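You operate a simulated robot arm through the tools that you are given. There is no shell and no other tool.

Carry out the task below with a simulated robot arm. There is one attempt and no reset: what you move stays moved.

Task
Crank the carriage with the yellow strip to the SERVICE mark and lock the ring.
Fine: red knob to OFF first, then pull the plunger out; turn the crank knob; push the plunger back in at the mark. Where these are worked on the way, their far stop is far enough and under half their travel is too little: plunger.

It is judged by the outcome, as a careful person would: the job done as asked, and still so three seconds after it is handed in. It fails if anything else is knocked over, pushed out of place, dropped, spilled or broken.

Robot
A 6-joint arm with a fingered hand, fixed in place. Base frame: the origin is on the floor under the middle of its stand, x ahead of it, y to its left, z up. Readings come in m, rad, newtons and seconds.
With the tool pointing down near the work surface it reaches from about 0.24 to 0.56 m from the base axis. Its first joint turns from -2.897 to 2.897 rad. Payload 3.1 kg.
The TCP is the grasp point between the finger pads, 0.022 m short of the fingertips. In the tool frame z runs along the fingers and y along their closing line. The gripper opens to 0.132 m; its body begins 0.06 m behind the TCP. The gripper is a hand of 4 fingers: y runs from the thumb to the fingers, the wrist lies at [0, 0, -0.218] in the tool frame.
Orientation is that of the tool frame in the base frame, as a unit quaternion [w, x, y, z]. With the fingers straight down and closing along the base's y, the tool's x points along the base's -x, its y along +y and its z along -z.

Tools
- The arm moves only by the tool jog_arm. Its argument "targets" is a list that holds one entry, the list of rows, each a list of 6 numbers: the shift along the tool's x, y, z in mm, then the turn, a rotation vector about the tool's x, y, z in rad. In form: [[[tx, ty, tz, ax, ay, az], ...]]. A call has 1 to 20 rows; each row is the pose to reach, as a shift and turn from the pose commanded when the call began, along the tool's axes at that moment. Rows are played at 5 a second. More than 0.05 m and 0.15 rad between two rows, and nothing of the call is played. Where a pose cannot be reached the arm comes as near as it can. A force on the tool above 40 N (or 10 N above the force at the start of the call, whichever is more), or a blocked arm, ends the call early, and 0.2 s more pass. In this call time passes only in rows, and 0.2 s behind the last. It gives the time, the measured TCP pose, the force on the tool (base axes), the opening and the grip force at its end, in the units of the frame above (readings bear some noise), with the torque about the TCP (base axes, N m) and any sound that the robot's microphone picked up, and new pictures: "views" is both (left out), scene, wrist or none.
- Cameras (640 x 400 px; columns grow to the right, rows downward): "scene" is fixed at [0.2211, 0.6504, 1.1936]; the picture's right is [-0.83, -0.56, 0.00], its down [-0.26, 0.38, -0.89] and it looks along [0.50, -0.73, -0.46] (base axes); focal length 351 px, centre (320, 200). "wrist" rides on the gripper at [0.053, -0.053, -0.084] in the tool frame; the picture's right is [0.71, 0.71, 0.00], its down [-0.53, 0.53, -0.67] and it looks along [-0.47, 0.47, 0.74] (tool axes); focal length 247 px, centre (320, 200). There is no depth. A picture from a camera that has moved, and an enlarged one, comes with that camera's place and axes in the base frame and with its lens.
- move_column(by): moves the trunk up (or, below 0, down) by that many m; the arm rides with it, the base frame stays. It gives what a move gives, with no picture.
- finger_targets(finger1, finger2, finger3, thumb_bend): sets how far each is bent, from 0 (flat) to 1 (curled in); at 0.3 the hand is open as for a grip, at 0.7 the pads meet at the TCP. One left out holds its place. A second passes; each finger stops where it meets its share of the squeeze, and holds until it gets a number again. It is the only way to open and close the hand. It gives what a move gives, with no picture; readings hold the bend of each and the force on the fingers (four entries, about 0 where the hand has none), thumb and palm.
- close_up(camera, box): a new picture of the part [left, top, right, bottom] of that camera's present view, enlarged. It takes no simulated time.
- finish_job(): hands the job in; it is judged then, once.

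Places have to be worked out from the pictures, the camera data and where the tool is seen. Open the gripper and draw the arm clear of the work before you hand the job in, unless the task says otherwise.

The tools are called after "Call:" as a command line: name --argument value ..., lists and objects as JSON in quotes. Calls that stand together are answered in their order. jog_arm: Moves the arm, as the interface text tells. Its arguments: {"type":"object","properties":{"targets":{"type":"array","items":{"type":"array","items":{"type":"array","items":{"type":"number"}}}},"views":{"type":"string","enum":["both","scene","wrist","none"]}},"required":["targets"]} The other tools are called the same way: move_column (by) moves the trunk up or down; finger_targets (finger1, finger2, finger3, thumb_bend) moves the fingers one by one; close_up (camera, box) takes an enlarged picture of a part of a camera's view; finish_job () hands the job in.

At the start:

```text
clock: 0.0
position: [0.456, 0.0331, 0.8657]
tool_rot: [0.0, -0.001, 1.0, 0.0]
ft_force: [-0.6, -0.6, -0.2]
torque: [0.03, -0.01, 0.02]
opening: 0.1318
gripper_force: 0.1
shape: jaw
bend: [0.3, 0.3, 0.3, 0.3]
finger forces: [0.0, 0.0, 0.0, 0.0, 0.1, 0.1]
trunk travel left (down, up): [-0.125, 0.261]
```

scene: 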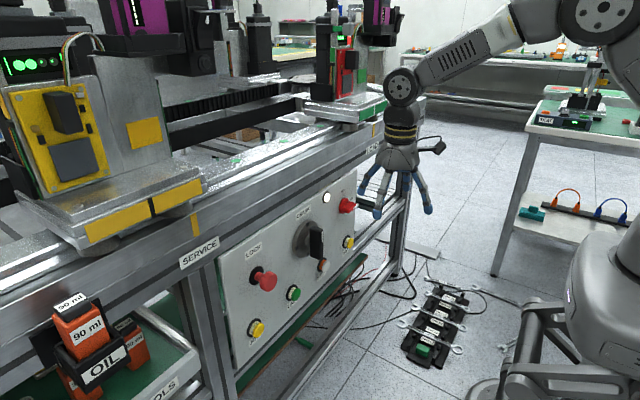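
wrist: 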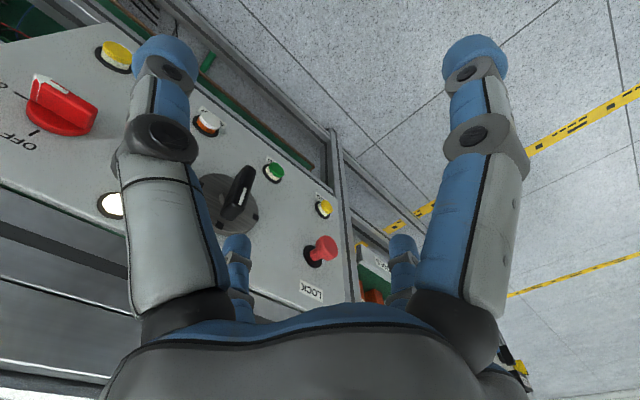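

I start by looking closer at the panel, the rail and the marks before moving anything.

Call:
close_up --camera "scene" --box '[200, 160, 400, 360]'

Call:
close_up --camera "scene" --box '[0, 60, 260, 290]'

Call:
close_up --camera "wrist" --box '[0, 20, 400, 320]'

Call:
close_up --camera "scene" --box '[280, 60, 440, 220]'

```text
2.00 times, centred on (300, 260) of scene
camera zoom: at [0.2211, 0.6504, 1.1936], right [-0.83, -0.56, 0.0], down [-0.26, 0.38, -0.89], along [0.5, -0.73, -0.46], focal length 702 px, centre (360, 80)
```

zoom: 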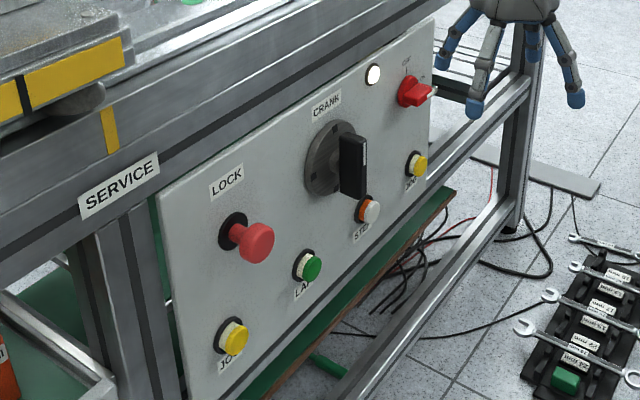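

```text
1.74 times, centred on (130, 175) of scene
camera zoom: at [0.2211, 0.6504, 1.1936], right [-0.83, -0.56, 0.0], down [-0.26, 0.38, -0.89], along [0.5, -0.73, -0.46], focal length 611 px, centre (650, 244)
```

zoom: 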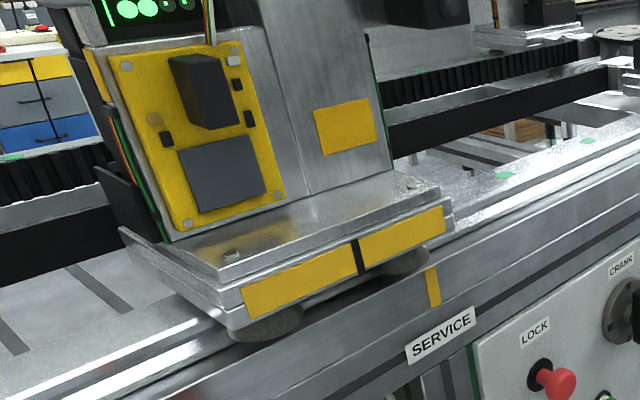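

```text
1.33 times, centred on (200, 170) of wrist
camera zoom: at [0.4051, -0.0197, 0.9485], right [-0.71, 0.71, 0.0], down [0.53, 0.53, 0.67], along [0.47, 0.47, -0.74], focal length 329 px, centre (480, 240)
```

zoom: 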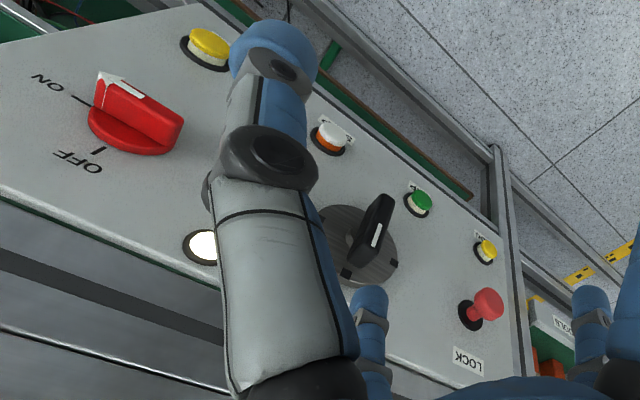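

```text
2.50 times, centred on (360, 140) of scene
camera zoom: at [0.2211, 0.6504, 1.1936], right [-0.83, -0.56, 0.0], down [-0.26, 0.38, -0.89], along [0.5, -0.73, -0.46], focal length 878 px, centre (220, 350)
```

zoom: 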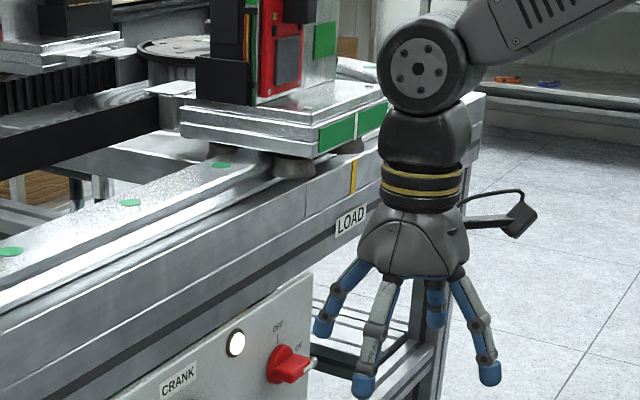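

Triangulating from both cameras, the panel is nearly vertical at x≈0.67. That puts the red knob at about (0.66,-0.13,0.71), the crank at (0.66,0.05,0.70) and the LOCK plunger at (0.67,0.23,0.70). I'll pitch the hand towards horizontal, pointing at +x, while staying well back from the panel.

Call:
jog_arm --targets '[[[-5, 0, 0, 0, -0.13, 0], [-10, 0, 0, 0, -0.26, 0], [-15, 0, 0, 0, -0.39, 0], [-20, 0, 0, 0, -0.52, 0], [-25, 0, 0, 0, -0.65, 0], [-30, 0, 0, 0, -0.78, 0], [-35, 0, 5, 0, -0.91, 0], [-40, 0, 10, 0, -1.04, 0], [-45, 0, 20, 0, -1.17, 0], [-50, 0, 30, 0, -1.3, 0], [-55, 0, 40, 0, -1.44, 0], [-60, 0, 50, 0, -1.5708, 0], [-60, 0, 50, 0, -1.5708, 0]]]' --views "both"

```text
clock: 2.8
position: [0.5173, 0.0318, 0.8146]
tool_rot: [0.708, 0.0, 0.706, 0.0]
ft_force: [0.4, 0.4, 0.0]
torque: [-0.01, -0.02, 0.0]
opening: 0.1318
gripper_force: 0.0
shape: jaw
bend: [0.3, 0.3, 0.3, 0.3]
finger forces: [0.0, 0.0, 0.0, 0.0, 0.0, 0.0]
out of reach, approached as far as the arm can: row 5, 6, 7
trunk travel left (down, up): [-0.125, 0.261]
camera wrist: at [0.435, -0.0208, 0.7611], right [0.0, 0.71, -0.71], down [-0.67, 0.53, 0.53], along [0.74, 0.47, 0.47], focal length 247 px, centre (320, 200)
```

scene: 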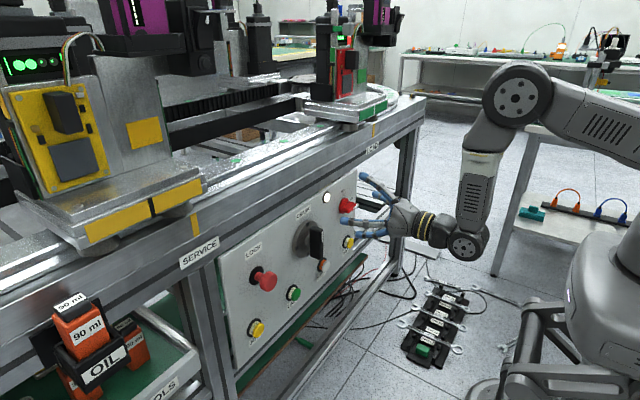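
wrist: 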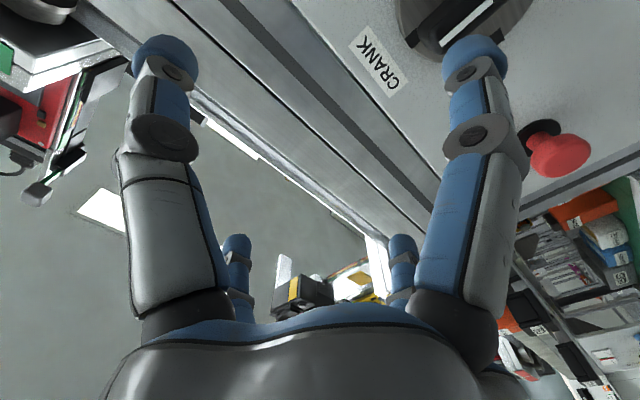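

The hand now points level at +x. I'll move in front of the red knob while still clear of the panel, and roll the hand by -90° so the wrist camera looks from above.

Call:
jog_arm --targets '[[[8, -14, 0, 0, 0, -0.13], [16, -28, 0, 0, 0, -0.26], [24, -42, 0, 0, 0, -0.39], [32, -56, 0, 0, 0, -0.52], [40, -70, 0, 0, 0, -0.65], [48, -84, 0, 0, 0, -0.78], [56, -98, 0, 0, 0, -0.91], [64, -112, 0, 0, 0, -1.04], [72, -126, 0, 0, 0, -1.17], [82, -140, 0, 0, 0, -1.3], [92, -154, 0, 0, 0, -1.44], [100, -165, 0, 0, 0, -1.5708], [100, -165, 0, 0, 0, -1.5708]]]' --views "both"

```text
clock: 5.6
position: [0.5415, -0.1431, 0.7164]
tool_rot: [0.523, -0.479, 0.521, -0.476]
ft_force: [0.4, 0.1, -0.3]
torque: [-0.02, 0.01, 0.03]
opening: 0.132
gripper_force: 0.0
shape: jaw
bend: [0.3, 0.3, 0.3, 0.3]
finger forces: [0.0, 0.1, 0.0, 0.0, 0.0, 0.1]
out of reach, approached as far as the arm can: row 12, 13
trunk travel left (down, up): [-0.125, 0.261]
camera wrist: at [0.4593, -0.1997, 0.7652], right [0.0, -0.64, -0.77], down [-0.67, 0.57, -0.48], along [0.74, 0.52, -0.43], focal length 247 px, centre (320, 200)
```

scene: 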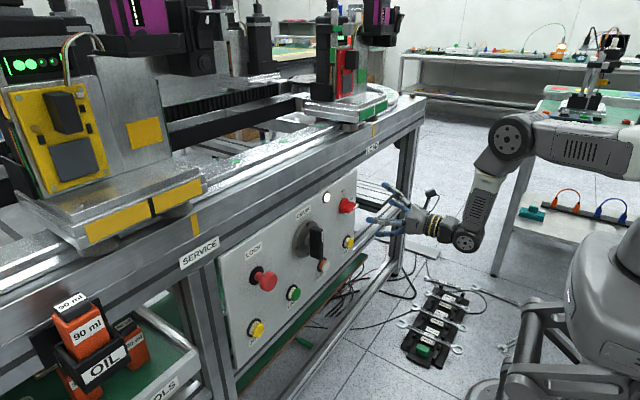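
wrist: 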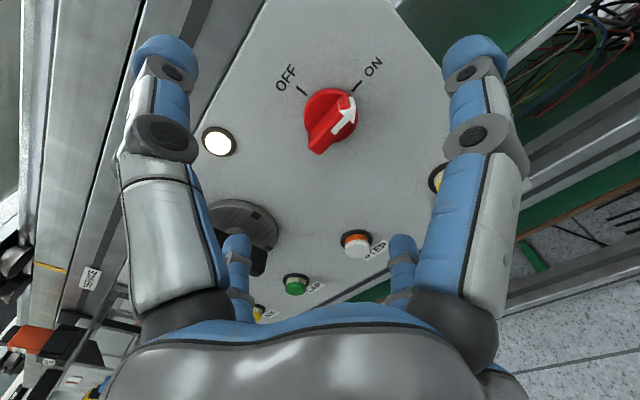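

The wrist view shows the arrow pointing to ON (3 o'clock), with OFF at 12 o'clock, and puts the knob centre at about y=-0.134, z=0.70. I'll check reach with a short forward step and see whether the pose settles.

Call:
jog_arm --targets '[[[0, 0, 15, 0, 0, 0], [0, 0, 30, 0, 0, 0], [0, 0, 30, 0, 0, 0]]]' --views "wrist"

Call:
close_up --camera "wrist" --box '[220, 20, 440, 220]'

```text
clock: 6.4
position: [0.5719, -0.1432, 0.7182]
tool_rot: [0.523, -0.479, 0.52, -0.476]
ft_force: [1.0, -0.4, 0.8]
torque: [-0.02, 0.01, 0.0]
opening: 0.1317
gripper_force: 0.0
shape: jaw
bend: [0.3, 0.3, 0.3, 0.3]
finger forces: [0.1, 0.0, 0.1, 0.1, 0.0, 0.0]
trunk travel left (down, up): [-0.125, 0.261]
camera wrist: at [0.4896, -0.2004, 0.7651], right [0.0, -0.64, -0.77], down [-0.67, 0.57, -0.48], along [0.74, 0.52, -0.43], focal length 247 px, centre (320, 200)
```

wrist: 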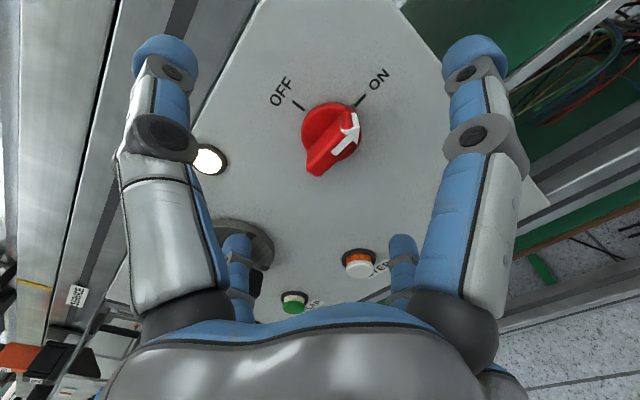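

```text
2.00 times, centred on (330, 120) of wrist
camera zoom: at [0.4896, -0.2004, 0.7651], right [0.0, -0.64, -0.77], down [-0.67, 0.57, -0.48], along [0.74, 0.52, -0.43], focal length 494 px, centre (300, 360)
```

zoom: 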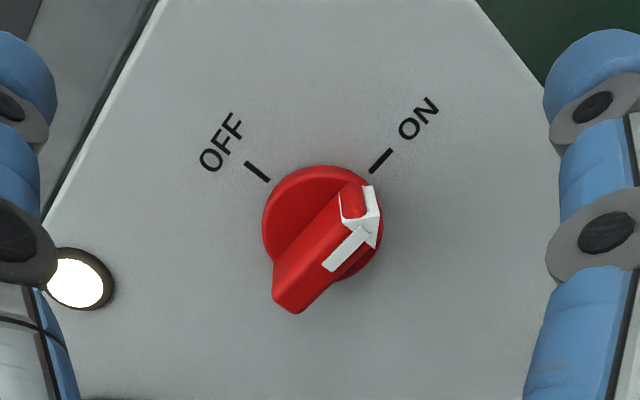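

The commanded pose tracks the actual one, and the roll stands at -85°. I'll test at this safe distance how much further the roll can go in the negative direction.

Call:
jog_arm --targets '[[[0, 0, 0, 0, 0, -0.13], [0, 0, 0, 0, 0, -0.26], [0, 0, 0, 0, 0, -0.39], [0, 0, 0, 0, 0, -0.52], [0, 0, 0, 0, 0, -0.65], [0, 0, 0, 0, 0, -0.78]]]' --views "none"

```text
clock: 7.4
position: [0.6577, -0.2032, 0.7059]
tool_rot: [-0.386, 0.598, -0.402, 0.576]
ft_force: [-23.1, -2.9, -7.1]
torque: [-0.05, -1.51, 0.83]
opening: 0.1322
gripper_force: 0.0
shape: jaw
bend: [0.3, 0.3, 0.2, 0.22]
finger forces: [0.0, 0.1, 6.7, 0.0, 21.1, 0.0]
out of reach, approached as far as the arm can: row 1, 2, 3, 4
trunk travel left (down, up): [-0.125, 0.261]
stopped in row 4: the force on the tool passed its limit at 71 N (the readings are from after the stop); the commanded pose is now the measured one
```

The arm drifted forward at a joint limit and touched the panel. I'll see where it stands before backing off.

Call:
close_up --camera "wrist" --box '[0, 0, 640, 400]'

Call:
close_up --camera "scene" --box '[280, 140, 480, 280]'

```text
1.00 times, centred on (320, 200) of wrist (not enlarged: the box is as wide or as high as the picture)
camera zoom: at [0.5774, -0.2311, 0.7778], right [-0.02, -0.92, -0.39], down [-0.69, 0.29, -0.66], along [0.72, 0.26, -0.64], focal length 247 px, centre (320, 200)
```

zoom: 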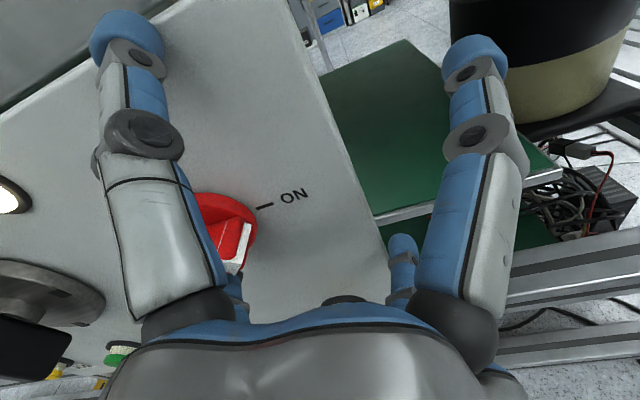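

```text
2.86 times, centred on (380, 210) of scene
camera zoom: at [0.2211, 0.6504, 1.1936], right [-0.83, -0.56, 0.0], down [-0.26, 0.38, -0.89], along [0.5, -0.73, -0.46], focal length 1003 px, centre (149, 171)
```

zoom: 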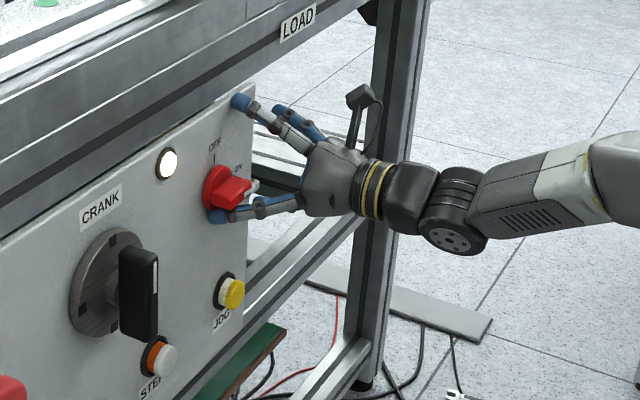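

The knob still points to ON and nothing looks displaced. A fingertip had only pressed the plate, so I'll back off straight along the tool axis.

Call:
jog_arm --targets '[[[0, 0, -15, 0, 0, 0], [0, 0, -30, 0, 0, 0.0], [0, 0, -45, 0, 0, 0.0], [0, 0, -60, 0, 0, 0]]]' --views "scene"

```text
clock: 8.4
position: [0.6574, -0.2022, 0.7067]
tool_rot: [-0.387, 0.598, -0.401, 0.576]
ft_force: [-32.6, -3.9, -16.5]
torque: [-0.71, -1.93, 1.15]
opening: 0.132
gripper_force: 0.1
shape: jaw
bend: [0.3, 0.3, 0.19, 0.22]
finger forces: [0.0, 0.0, 12.1, 0.0, 28.7, 0.0]
out of reach, approached as far as the arm can: row 1, 2, 3, 4
trunk travel left (down, up): [-0.125, 0.261]
```

scene: 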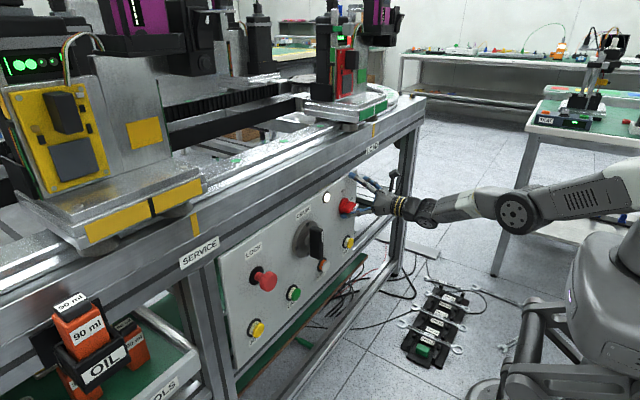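

Backing off at this roll isn't reachable, because the roll joint sits at its limit. I'll unwind the roll while retreating.

Call:
jog_arm --targets '[[[0, 0, -10, 0, 0, 0.13], [0, 0, -20, 0, 0, 0.26], [0, 0, -35, 0, 0, 0.39], [0, 0, -50, 0, 0, 0.5]]]' --views "scene"

```text
clock: 8.7
position: [0.6581, -0.2028, 0.7038]
tool_rot: [-0.392, 0.598, -0.411, 0.566]
ft_force: [-23.3, 0.5, -5.7]
torque: [-0.24, -1.41, 0.83]
opening: 0.1321
gripper_force: 0.1
shape: jaw
bend: [0.3, 0.3, 0.21, 0.21]
finger forces: [0.1, 0.1, 6.5, 0.1, 19.3, 0.0]
out of reach, approached as far as the arm can: row 1
trunk travel left (down, up): [-0.125, 0.261]
stopped in row 1: the force on the tool passed its limit at 62 N (the readings are from after the stop); the commanded pose is now the measured one
```

scene: 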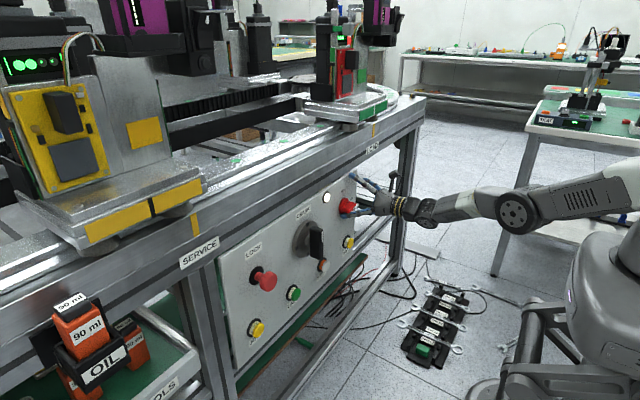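

The arm has stretched almost straight and is pressing thumb and finger 3 on the panel. I'll first flatten those two fingers to relieve the contact.

Call:
finger_targets --finger3 0.1 --thumb_bend 0.1

```text
clock: 9.7
position: [0.6603, -0.2014, 0.7055]
tool_rot: [-0.391, 0.597, -0.409, 0.568]
ft_force: [0.0, -0.1, 0.0]
torque: [-0.01, -0.03, -0.01]
opening: 0.1027
gripper_force: 0.0
shape: fingers
bend: [0.3, 0.3, 0.1, 0.1]
finger forces: [0.0, 0.1, 0.1, 0.1, 0.1, 0.0]
trunk travel left (down, up): [-0.125, 0.261]
```

The contact force is gone. With the arm near straight I'll retreat along an arc (right and down, so x shrinks) while unwinding the roll slightly.

Call:
jog_arm --targets '[[[7, 10, -10, 0, 0, 0.05], [14, 20, -20, 0, 0, 0.1], [21, 30, -30, 0, 0, 0.15]]]' --views "scene"

```text
clock: 10.5
position: [0.63, -0.2337, 0.6851]
tool_rot: [-0.434, 0.565, -0.452, 0.537]
ft_force: [0.5, 1.3, 0.1]
torque: [0.01, 0.01, 0.01]
opening: 0.1028
gripper_force: 0.0
shape: fingers
bend: [0.3, 0.3, 0.1, 0.1]
finger forces: [0.1, 0.0, 0.1, 0.0, 0.0, 0.0]
trunk travel left (down, up): [-0.125, 0.261]
```

scene: 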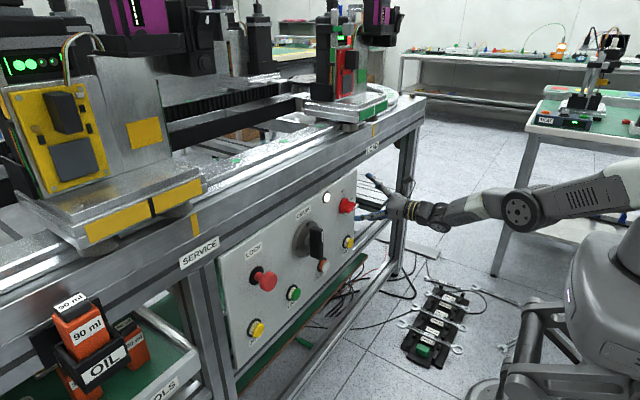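

That worked, and the arm retreats as commanded. I'll continue back and unwind the roll.

Call:
jog_arm --targets '[[[0, 0, -15, 0, 0, 0.1], [2, -8, -30, 0, 0, 0.2], [4, -16, -45, 0, 0, 0.3], [6, -24, -60, 0, 0, 0.4], [6, -30, -70, 0, 0, 0.5]]]' --views "scene"

```text
clock: 11.7
position: [0.6225, -0.281, 0.7233]
tool_rot: [0.553, -0.435, 0.579, -0.411]
ft_force: [-0.6, -0.6, 0.2]
torque: [0.01, 0.01, -0.01]
opening: 0.1026
gripper_force: 0.2
shape: fingers
bend: [0.3, 0.3, 0.1, 0.1]
finger forces: [0.0, 0.1, 0.1, 0.0, 0.0, 0.0]
out of reach, approached as far as the arm can: row 1, 2, 3, 4, 5
trunk travel left (down, up): [-0.125, 0.261]
```

scene: 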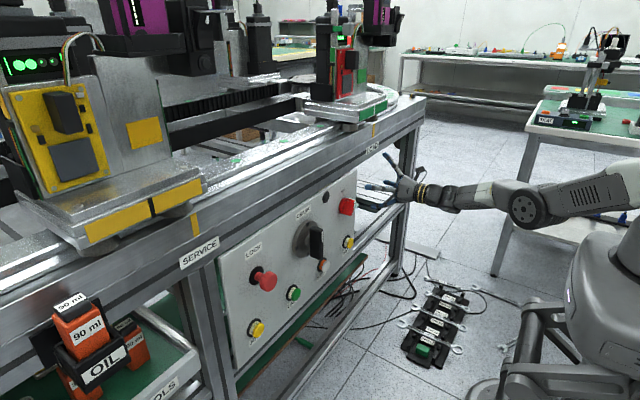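

The elbow appears to have passed slightly through straight, and the lamp now looks dark. I'll check both views before choosing the next move.

Call:
close_up --camera "wrist" --box '[0, 0, 640, 400]'

Call:
close_up --camera "scene" --box '[280, 140, 480, 280]'

Call:
close_up --camera "scene" --box '[440, 130, 640, 255]'

```text
1.00 times, centred on (320, 200) of wrist (not enlarged: the box is as wide or as high as the picture)
camera zoom: at [0.5425, -0.3459, 0.7632], right [-0.04, -0.48, -0.88], down [-0.69, 0.65, -0.32], along [0.72, 0.59, -0.36], focal length 247 px, centre (320, 200)
```

zoom: 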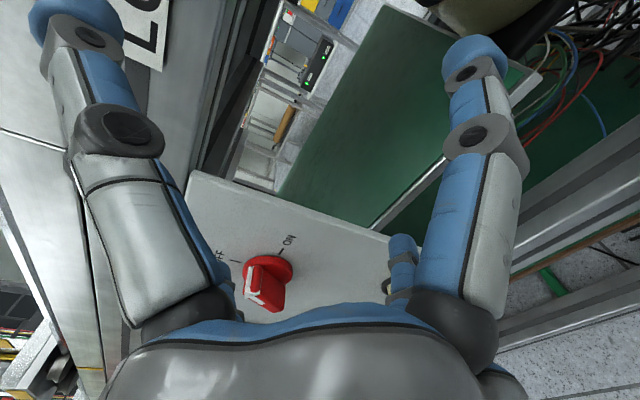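

```text
2.86 times, centred on (380, 210) of scene
camera zoom: at [0.2211, 0.6504, 1.1936], right [-0.83, -0.56, 0.0], down [-0.26, 0.38, -0.89], along [0.5, -0.73, -0.46], focal length 1003 px, centre (149, 171)
```

zoom: 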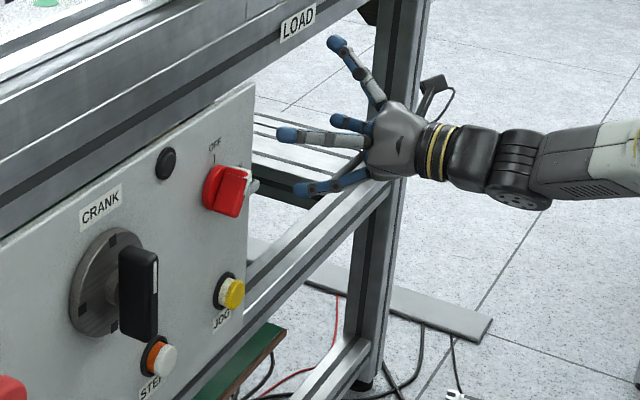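

```text
3.20 times, centred on (540, 192) of scene
camera zoom: at [0.2211, 0.6504, 1.1936], right [-0.83, -0.56, 0.0], down [-0.26, 0.38, -0.89], along [0.5, -0.73, -0.46], focal length 1124 px, centre (-384, 224)
```

zoom: 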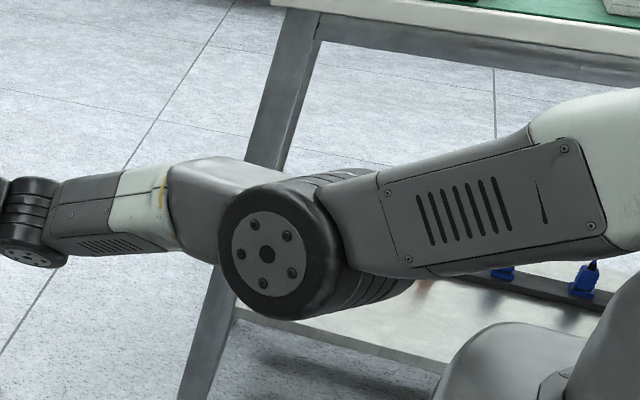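

The lamp is now dark and the knob looks different. I'll zoom in on it.

Call:
close_up --camera "wrist" --box '[210, 220, 330, 320]'

Call:
close_up --camera "scene" --box '[320, 180, 370, 220]'

```text
4.00 times, centred on (270, 270) of wrist
camera zoom: at [0.5425, -0.3459, 0.7632], right [-0.04, -0.48, -0.88], down [-0.69, 0.65, -0.32], along [0.72, 0.59, -0.36], focal length 988 px, centre (520, -80)
```

zoom: 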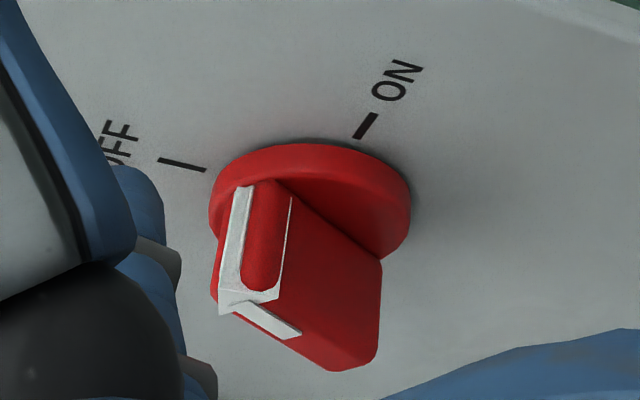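

```text
10.00 times, centred on (345, 200) of scene
camera zoom: at [0.2211, 0.6504, 1.1936], right [-0.83, -0.56, 0.0], down [-0.26, 0.38, -0.89], along [0.5, -0.73, -0.46], focal length 3512 px, centre (70, 200)
```

zoom: 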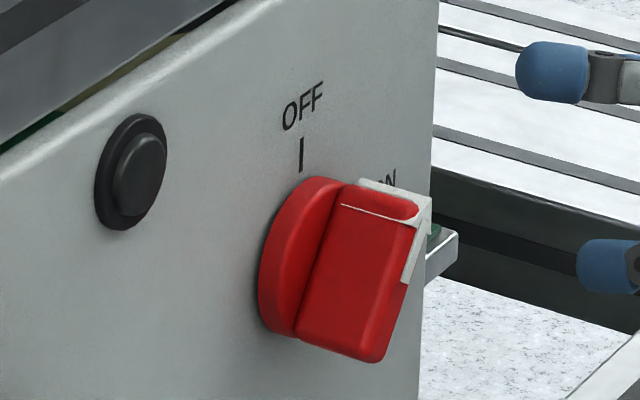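

The knob got swept about two thirds of the way from ON towards OFF (about 33° short by my estimate), and the lamp went out. That's the wanted direction, so I'll finish it properly later. First I need to free the elbow, so I'll try a tiny stretch outwards and then a retreat inwards.

Call:
jog_arm --targets '[[[6, 3, 7, 0, 0, 0], [-4, -2, -5, 0, 0, 0.05], [-9, -4, -11, 0, 0, 0.1], [-19, -9, -22, 0, 0, 0.15], [-28, -13, -33, 0, 0, 0.2]]]' --views "scene"

```text
clock: 12.9
position: [0.6226, -0.2798, 0.7243]
tool_rot: [0.592, -0.375, 0.619, -0.355]
ft_force: [-0.3, -0.2, 0.6]
torque: [0.02, 0.0, 0.01]
opening: 0.1028
gripper_force: 0.0
shape: fingers
bend: [0.3, 0.3, 0.1, 0.1]
finger forces: [0.0, 0.1, 0.1, 0.0, 0.0, 0.1]
out of reach, approached as far as the arm can: row 1, 2, 3, 4, 5
trunk travel left (down, up): [-0.125, 0.261]
```

scene: 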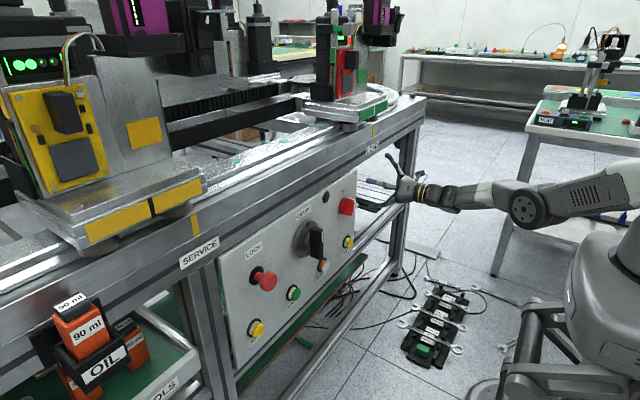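

It is still locked radially, so the elbow seems to sit on its limit just past straight. I'll use the wrist to pull it back: first unwind the roll to 0, then pitch the hand down about the wrist in the free space in front of the bench.

Call:
jog_arm --targets '[[[0, 0, 0, 0, 0, 0.135], [0, 0, 0, 0, 0, 0.27], [0, 0, 0, 0, 0, 0.405], [0, 0, 0, 0, 0, 0.54], [0, 0, 0, 0, 0, 0.675], [0, 0, 0, 0, 0, 0.81], [0, 0, 0, 0, 0, 0.945], [0, 0, 0, 0, 0, 1.08]]]' --views "none"

```text
clock: 14.7
position: [0.6223, -0.2817, 0.7243]
tool_rot: [0.69, -0.003, 0.723, 0.001]
ft_force: [0.4, 0.2, -0.6]
torque: [-0.01, -0.01, 0.01]
opening: 0.103
gripper_force: 0.1
shape: fingers
bend: [0.3, 0.3, 0.1, 0.1]
finger forces: [0.0, 0.0, 0.1, 0.0, 0.0, 0.1]
trunk travel left (down, up): [-0.125, 0.261]
```

The roll is at 0 now. Next I'll pitch the hand down about the wrist.

Call:
jog_arm --targets '[[[30.4, 0, -2.1, 0, 0.14, 0], [60.2, 0, -8.5, 0, 0.28, 0], [88.9, 0, -18.9, 0, 0.42, 0], [115.8, 0, -33.3, 0, 0.56, 0], [140.4, 0, -51.3, 0, 0.7, 0], [162.3, 0, -72.5, 0, 0.84, 0], [181.1, 0, -96.6, 0, 0.98, 0], [196.2, 0, -123.1, 0, 1.12, 0], [207.6, 0, -151.3, 0, 1.26, 0], [214.8, 0, -181, 0, 1.4, 0], [217.7, 0, -206.9, 0, 1.52, 0]]]' --views "both"

```text
clock: 17.1
position: [0.4067, -0.2892, 0.5222]
tool_rot: [0.088, -0.003, 0.993, 0.084]
ft_force: [-0.1, -0.2, 0.1]
torque: [-0.02, 0.02, -0.03]
opening: 0.1031
gripper_force: 0.1
shape: fingers
bend: [0.3, 0.3, 0.1, 0.1]
finger forces: [0.0, 0.0, 0.1, 0.1, 0.0, 0.1]
out of reach, approached as far as the arm can: row 9, 10, 11
trunk travel left (down, up): [-0.125, 0.261]
camera wrist: at [0.3425, -0.3531, 0.5855], right [-0.71, 0.7, -0.01], down [0.39, 0.4, 0.83], along [0.58, 0.59, -0.56], focal length 247 px, centre (320, 200)
```

scene: 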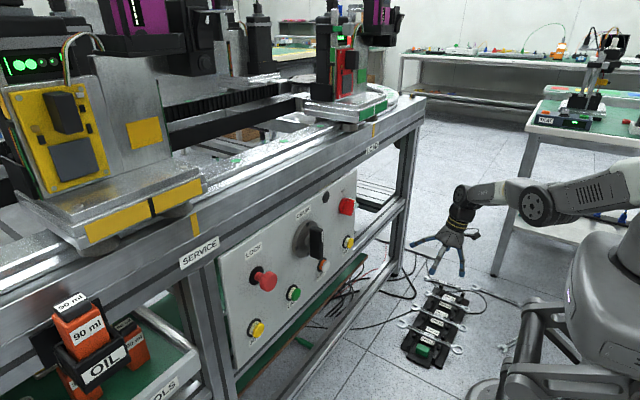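
wrist: 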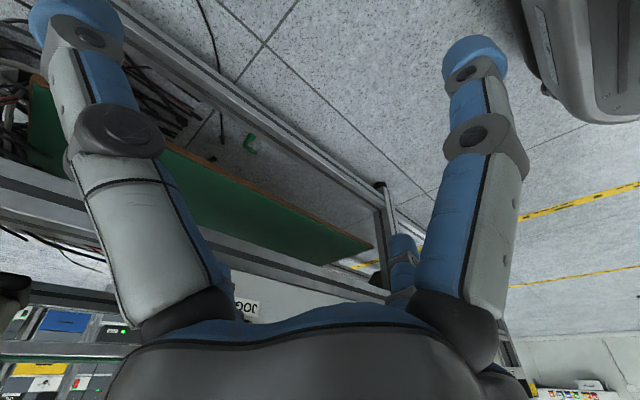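

The arm is still straight at the elbow. A sideways-down move should make it fold on the right side, so I'll move down across the arm line and then inwards, all in free air.

Call:
jog_arm --targets '[[[22, 6.8, 38.7, 0, 0, 0], [44, 13.5, 77.4, 0, 0, 0], [61.6, 33.6, 63.8, 0, 0, 0], [79.3, 53.8, 50.3, 0, 0, 0], [97, 73.9, 36.7, 0, 0, 0]]]' --views "both"

```text
clock: 18.3
position: [0.3165, -0.2091, 0.4838]
tool_rot: [0.088, -0.003, 0.993, 0.082]
ft_force: [-0.4, 0.3, 0.6]
torque: [0.0, 0.0, -0.03]
opening: 0.1028
gripper_force: 0.0
shape: fingers
bend: [0.3, 0.3, 0.1, 0.1]
finger forces: [0.0, 0.1, 0.1, 0.0, 0.1, 0.0]
out of reach, approached as far as the arm can: row 2
trunk travel left (down, up): [-0.125, 0.261]
camera wrist: at [0.2511, -0.2736, 0.5465], right [-0.71, 0.7, -0.01], down [0.39, 0.4, 0.83], along [0.59, 0.58, -0.56], focal length 247 px, centre (320, 200)
```

scene: 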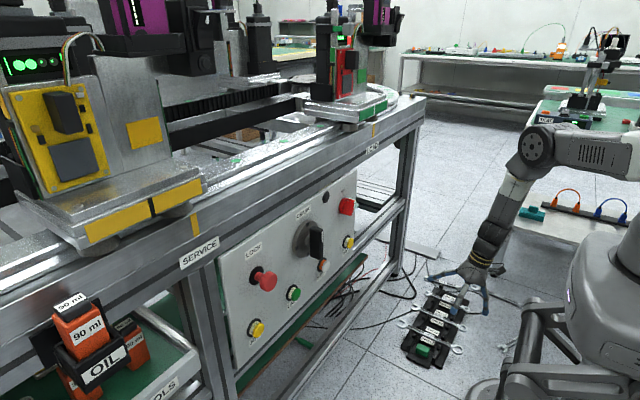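
wrist: 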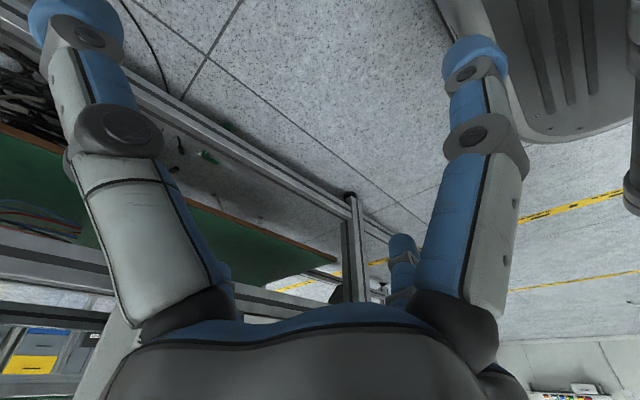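

The elbow folds the right way again. I'll bring the hand back to level, pointing at +x, in front of the red knob area and well clear of the panel.

Call:
jog_arm --targets '[[[-21.4, 9.7, -24.1, 0.0119, -0.1264, -0.011], [-42.9, 19.4, -48.2, 0.0237, -0.2527, -0.0221], [-64.3, 29.2, -72.4, 0.0356, -0.3791, -0.0331], [-85.7, 38.9, -96.5, 0.0475, -0.5055, -0.0441], [-107.1, 48.6, -120.6, 0.0593, -0.6318, -0.0552], [-128.6, 58.3, -144.7, 0.0712, -0.7582, -0.0662], [-150, 68, -168.8, 0.083, -0.8845, -0.0773], [-171.4, 77.7, -192.9, 0.0949, -1.0109, -0.0883], [-192.8, 87.5, -217.1, 0.1068, -1.1373, -0.0993], [-214.3, 97.2, -241.2, 0.1186, -1.2636, -0.1104], [-235.7, 106.9, -265.3, 0.1305, -1.39, -0.1214], [-235.7, 106.9, -265.3, 0.1305, -1.39, -0.1214]]]' --views "both"

```text
clock: 20.9
position: [0.5011, -0.149, 0.7988]
tool_rot: [0.707, 0.001, 0.707, 0.001]
ft_force: [-0.4, 0.6, 0.4]
torque: [-0.01, -0.03, 0.0]
opening: 0.1029
gripper_force: 0.0
shape: fingers
bend: [0.3, 0.3, 0.1, 0.1]
finger forces: [0.1, 0.1, 0.0, 0.0, 0.1, 0.0]
trunk travel left (down, up): [-0.125, 0.261]
camera wrist: at [0.4193, -0.201, 0.745], right [0.0, 0.71, -0.7], down [-0.67, 0.52, 0.53], along [0.74, 0.47, 0.47], focal length 247 px, centre (320, 200)
```

scene: 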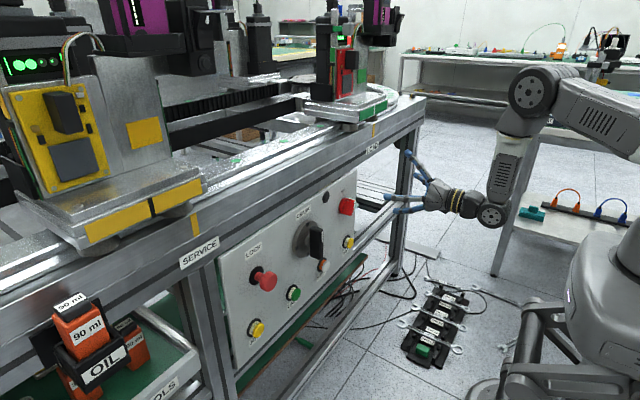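
wrist: 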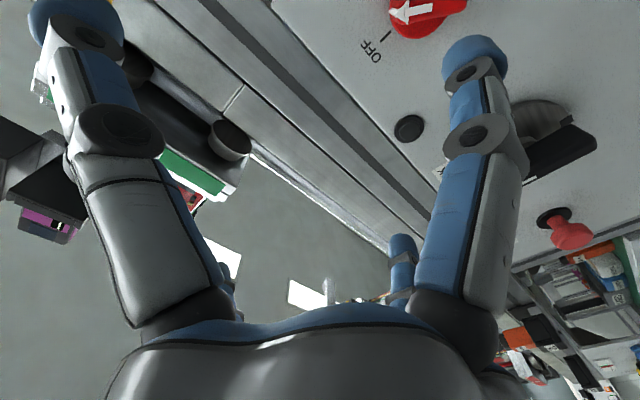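

The hand is level at (0.50,-0.15,0.80) with roll 0 and the elbow folded. Lowering the trunk by 0.12 m will give a better working posture at panel height.

Call:
move_column --by -0.12

Call:
finger_targets --finger1 0.1 --finger2 0.45 --finger3 0.1 --thumb_bend 0.45

```text
clock: 22.4
position: [0.5018, -0.1484, 0.6782]
tool_rot: [0.707, 0.001, 0.707, 0.001]
ft_force: [-0.9, 0.5, 0.2]
torque: [0.01, 0.0, 0.03]
opening: 0.1025
gripper_force: 0.1
shape: fingers
bend: [0.3, 0.3, 0.1, 0.1]
finger forces: [0.0, 0.0, 0.0, 0.1, 0.0, 0.0]
trunk travel left (down, up): [-0.005, 0.381]
```

```text
clock: 23.4
position: [0.502, -0.1487, 0.679]
tool_rot: [0.707, 0.001, 0.708, 0.002]
ft_force: [0.9, 0.3, -0.2]
torque: [0.01, -0.03, 0.03]
opening: 0.0903
gripper_force: 0.0
shape: fingers
bend: [0.1, 0.45, 0.1, 0.45]
finger forces: [0.0, 0.0, 0.0, 0.0, 0.0, 0.1]
trunk travel left (down, up): [-0.005, 0.381]
```

Next I'll approach to about 0.56 m in x in front of the knob, rolling +33° so the thumb and finger 2 straddle the bar's flats.

Call:
jog_arm --targets '[[[-4, 3, 11, 0, 0, 0.115], [-8, 6, 23, 0, 0, 0.23], [-13, 9, 35, 0, 0, 0.345], [-17, 12, 46, 0, 0, 0.46], [-21, 15, 58, 0, 0, 0.576], [-21, 15, 58, 0, 0, 0.576]]]' --views "both"

Call:
close_up --camera "scene" --box '[310, 170, 410, 240]'

```text
clock: 24.8
position: [0.5592, -0.1324, 0.7004]
tool_rot: [0.677, 0.203, 0.678, 0.203]
ft_force: [0.1, -0.4, -0.1]
torque: [-0.02, -0.01, -0.04]
opening: 0.0907
gripper_force: 0.1
shape: fingers
bend: [0.1, 0.45, 0.1, 0.45]
finger forces: [0.0, 0.0, 0.0, 0.0, 0.0, 0.0]
trunk travel left (down, up): [-0.005, 0.381]
camera wrist: at [0.4764, -0.147, 0.6255], right [0.0, 0.98, -0.2], down [-0.67, 0.15, 0.73], along [0.74, 0.14, 0.65], focal length 247 px, centre (320, 200)
```

scene: 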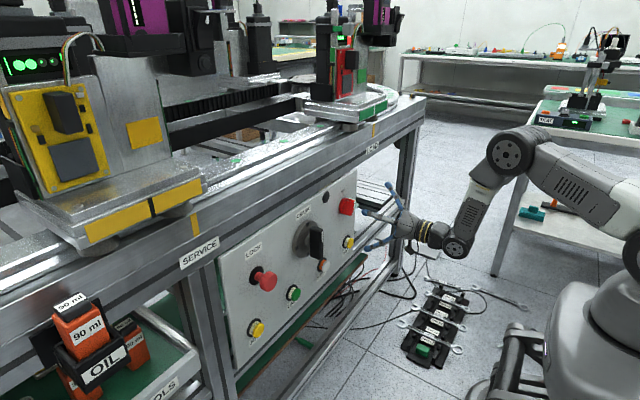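
wrist: 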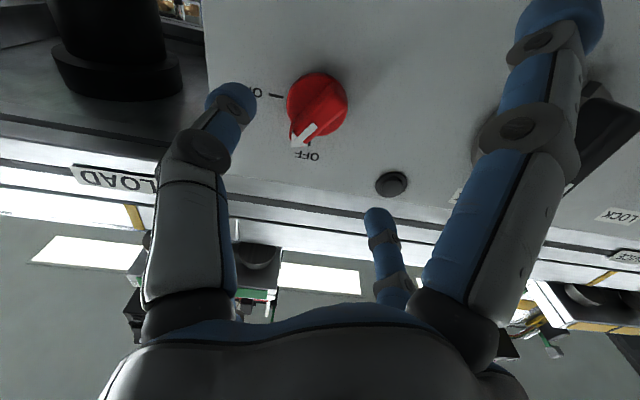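

```text
5.71 times, centred on (360, 205) of scene
camera zoom: at [0.2211, 0.6504, 1.1936], right [-0.83, -0.56, 0.0], down [-0.26, 0.38, -0.89], along [0.5, -0.73, -0.46], focal length 2007 px, centre (91, 171)
```

zoom: 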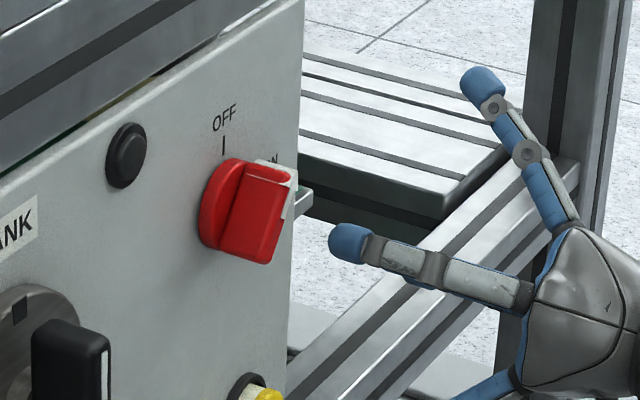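

Now a close look at the knob from the wrist camera.

Call:
close_up --camera "wrist" --box '[230, 40, 410, 180]'

```text
2.86 times, centred on (320, 110) of wrist
camera zoom: at [0.4764, -0.147, 0.6255], right [0.0, 0.98, -0.2], down [-0.67, 0.15, 0.73], along [0.74, 0.14, 0.65], focal length 706 px, centre (320, 457)
```

zoom: 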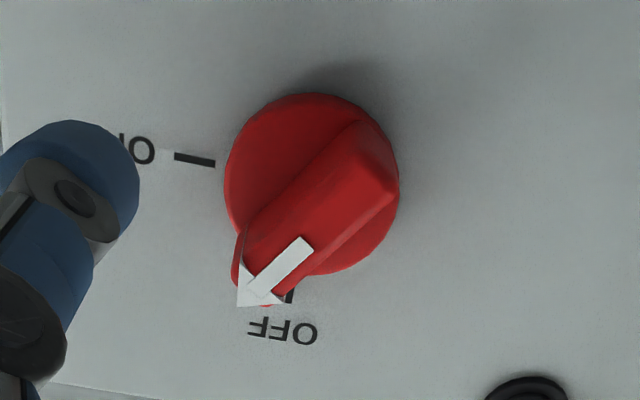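

The axis sits at y≈-0.134, z≈0.696 and the bar is about 32° short of OFF. Thumb and finger 2 straddle it, so I'll move in towards x≈0.62.

Call:
jog_arm --targets '[[[1, -1.5, 20, 0, 0, 0], [2, -3, 40, 0, 0, 0], [3, -4, 56, 0, 0, 0], [3, -4, 62, 0, 0, 0]]]' --views "both"

Call:
close_up --camera "scene" --box '[310, 170, 410, 240]'

```text
clock: 25.8
position: [0.622, -0.1359, 0.696]
tool_rot: [0.678, 0.202, 0.678, 0.201]
ft_force: [-0.2, 0.8, -0.7]
torque: [-0.01, -0.01, -0.01]
opening: 0.0905
gripper_force: 0.1
shape: fingers
bend: [0.1, 0.45, 0.1, 0.45]
finger forces: [0.0, 0.0, 0.1, 0.0, 0.0, 0.0]
trunk travel left (down, up): [-0.005, 0.381]
camera wrist: at [0.5394, -0.1497, 0.6208], right [0.0, 0.98, -0.2], down [-0.67, 0.15, 0.73], along [0.74, 0.14, 0.65], focal length 247 px, centre (320, 200)
```

scene: 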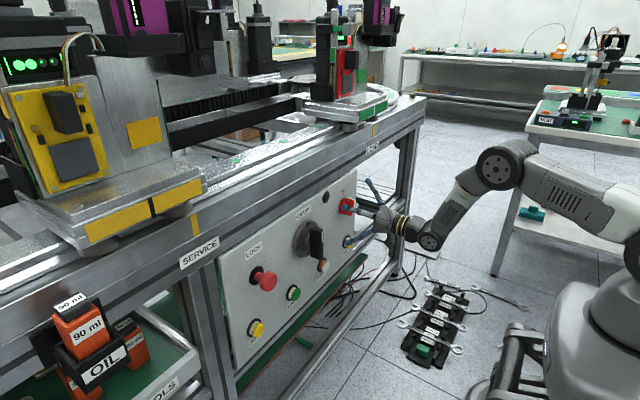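
wrist: 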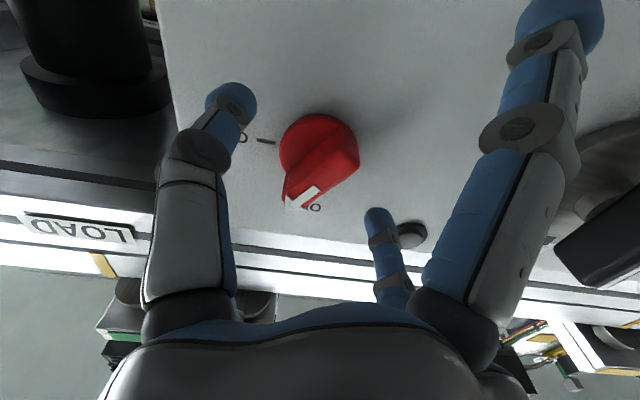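

```text
5.71 times, centred on (360, 205) of scene
camera zoom: at [0.2211, 0.6504, 1.1936], right [-0.83, -0.56, 0.0], down [-0.26, 0.38, -0.89], along [0.5, -0.73, -0.46], focal length 2007 px, centre (91, 171)
```

zoom: 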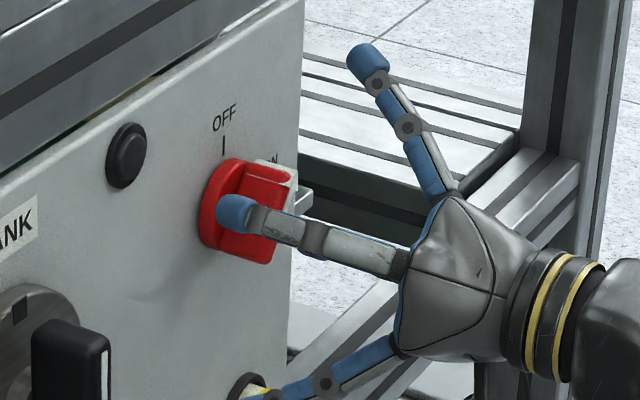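

The fingers straddle the bar with no contact. I'll go 6 mm deeper, then pinch with thumb and finger 2.

Call:
jog_arm --targets '[[[-1, 1, 3, 0, 0, 0], [-1, 1, 7, 0, 0, 0]]]' --views "none"

Call:
finger_targets --finger2 0.72 --thumb_bend 0.72

Call:
close_up --camera "wrist" --box '[160, 40, 440, 260]'

Call:
close_up --camera "scene" --box '[310, 170, 410, 240]'

```text
clock: 26.4
position: [0.6293, -0.1344, 0.6973]
tool_rot: [0.677, 0.203, 0.678, 0.201]
ft_force: [0.0, 0.5, -0.6]
torque: [-0.01, -0.01, -0.05]
opening: 0.0903
gripper_force: 0.2
shape: fingers
bend: [0.1, 0.45, 0.1, 0.45]
finger forces: [0.0, 0.1, 0.0, 0.0, 0.0, 0.0]
trunk travel left (down, up): [-0.005, 0.381]
```

```text
clock: 27.4
position: [0.629, -0.1343, 0.697]
tool_rot: [0.677, 0.202, 0.678, 0.202]
ft_force: [1.0, -0.8, -0.2]
torque: [-0.01, 0.0, 0.03]
opening: 0.0786
gripper_force: 4.4
shape: fingers
bend: [0.1, 0.65, 0.1, 0.68]
finger forces: [0.0, 5.1, 0.1, 0.1, 4.2, 0.1]
trunk travel left (down, up): [-0.005, 0.381]
```

```text
1.82 times, centred on (300, 150) of wrist
camera zoom: at [0.5462, -0.1497, 0.6227], right [0.0, 0.98, -0.2], down [-0.67, 0.15, 0.73], along [0.74, 0.14, 0.65], focal length 449 px, centre (356, 291)
```

zoom: 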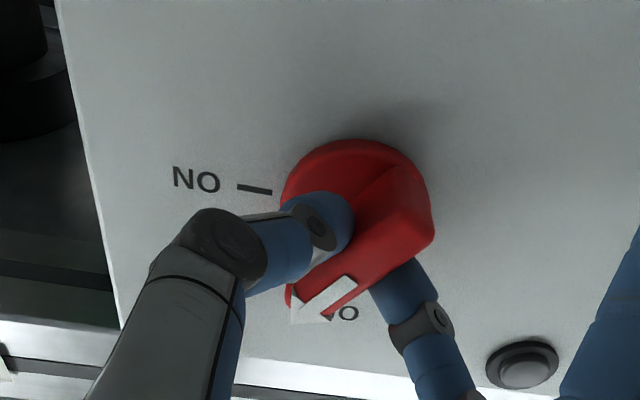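

```text
5.71 times, centred on (360, 205) of scene
camera zoom: at [0.2211, 0.6504, 1.1936], right [-0.83, -0.56, 0.0], down [-0.26, 0.38, -0.89], along [0.5, -0.73, -0.46], focal length 2007 px, centre (91, 171)
```

zoom: 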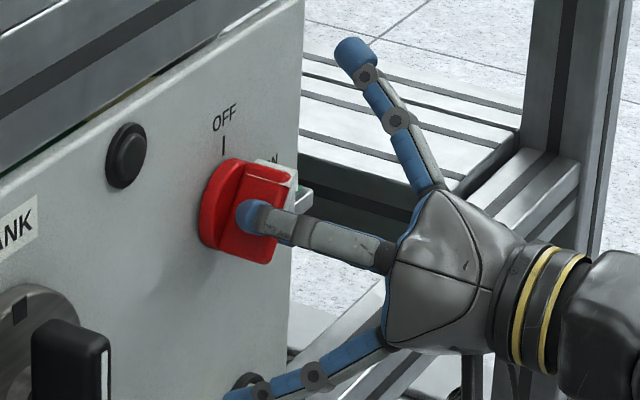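

The bar is pinched on both flats (about 4–5 N each). Now I'll roll the hand -0.6 rad to bring the arrow to OFF.

Call:
jog_arm --targets '[[[0, 0, 0, 0, 0, -0.12], [0, 0, 0, 0, 0, -0.24], [0, 0, 0, 0, 0, -0.36], [0, 0, 0, 0, 0, -0.48], [0, 0, 0, 0, 0, -0.58]]]' --views "none"

Call:
close_up --camera "wrist" --box '[160, 40, 440, 260]'

Call:
close_up --camera "scene" --box '[310, 170, 410, 240]'

```text
clock: 28.6
position: [0.6288, -0.1358, 0.6987]
tool_rot: [0.707, -0.001, 0.707, -0.001]
ft_force: [1.4, -3.2, 3.2]
torque: [0.01, -0.08, -0.07]
opening: 0.0786
gripper_force: 5.3
shape: fingers
bend: [0.1, 0.66, 0.1, 0.68]
finger forces: [0.0, 3.6, 0.0, 0.0, 6.4, 0.0]
trunk travel left (down, up): [-0.005, 0.381]
```

```text
1.82 times, centred on (300, 150) of wrist
camera zoom: at [0.5463, -0.1881, 0.6431], right [0.0, 0.7, -0.71], down [-0.67, 0.53, 0.52], along [0.74, 0.47, 0.47], focal length 449 px, centre (356, 291)
```

zoom: 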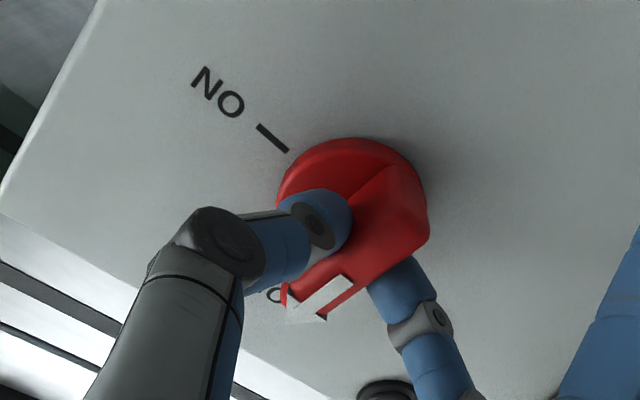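

```text
5.71 times, centred on (360, 205) of scene
camera zoom: at [0.2211, 0.6504, 1.1936], right [-0.83, -0.56, 0.0], down [-0.26, 0.38, -0.89], along [0.5, -0.73, -0.46], focal length 2007 px, centre (91, 171)
```

zoom: 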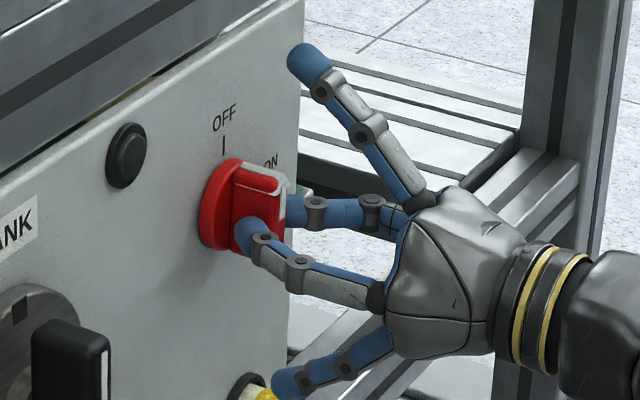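

The bar looks vertical now. I'll nudge a little further to confirm it sits at its OFF stop.

Call:
jog_arm --targets '[[[0, 0, 0, 0, 0, -0.05], [0, 0, 0, 0, 0, -0.1]]]' --views "none"

Call:
close_up --camera "wrist" --box '[160, 40, 440, 260]'

```text
clock: 29.2
position: [0.6292, -0.1356, 0.6964]
tool_rot: [0.706, -0.035, 0.706, -0.036]
ft_force: [0.5, -2.5, 3.3]
torque: [0.04, -0.06, -0.07]
opening: 0.0788
gripper_force: 5.2
shape: fingers
bend: [0.1, 0.66, 0.1, 0.68]
finger forces: [0.0, 3.9, 0.1, 0.1, 6.7, 0.0]
trunk travel left (down, up): [-0.005, 0.381]
```

```text
1.82 times, centred on (300, 150) of wrist
camera zoom: at [0.5462, -0.1928, 0.6483], right [0.0, 0.63, -0.78], down [-0.67, 0.58, 0.47], along [0.74, 0.52, 0.42], focal length 449 px, centre (356, 291)
```

zoom: 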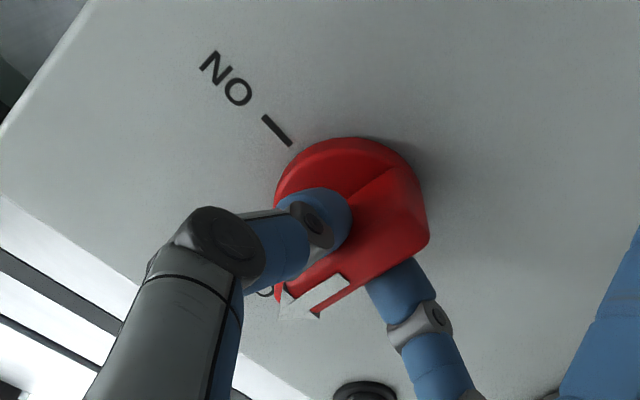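

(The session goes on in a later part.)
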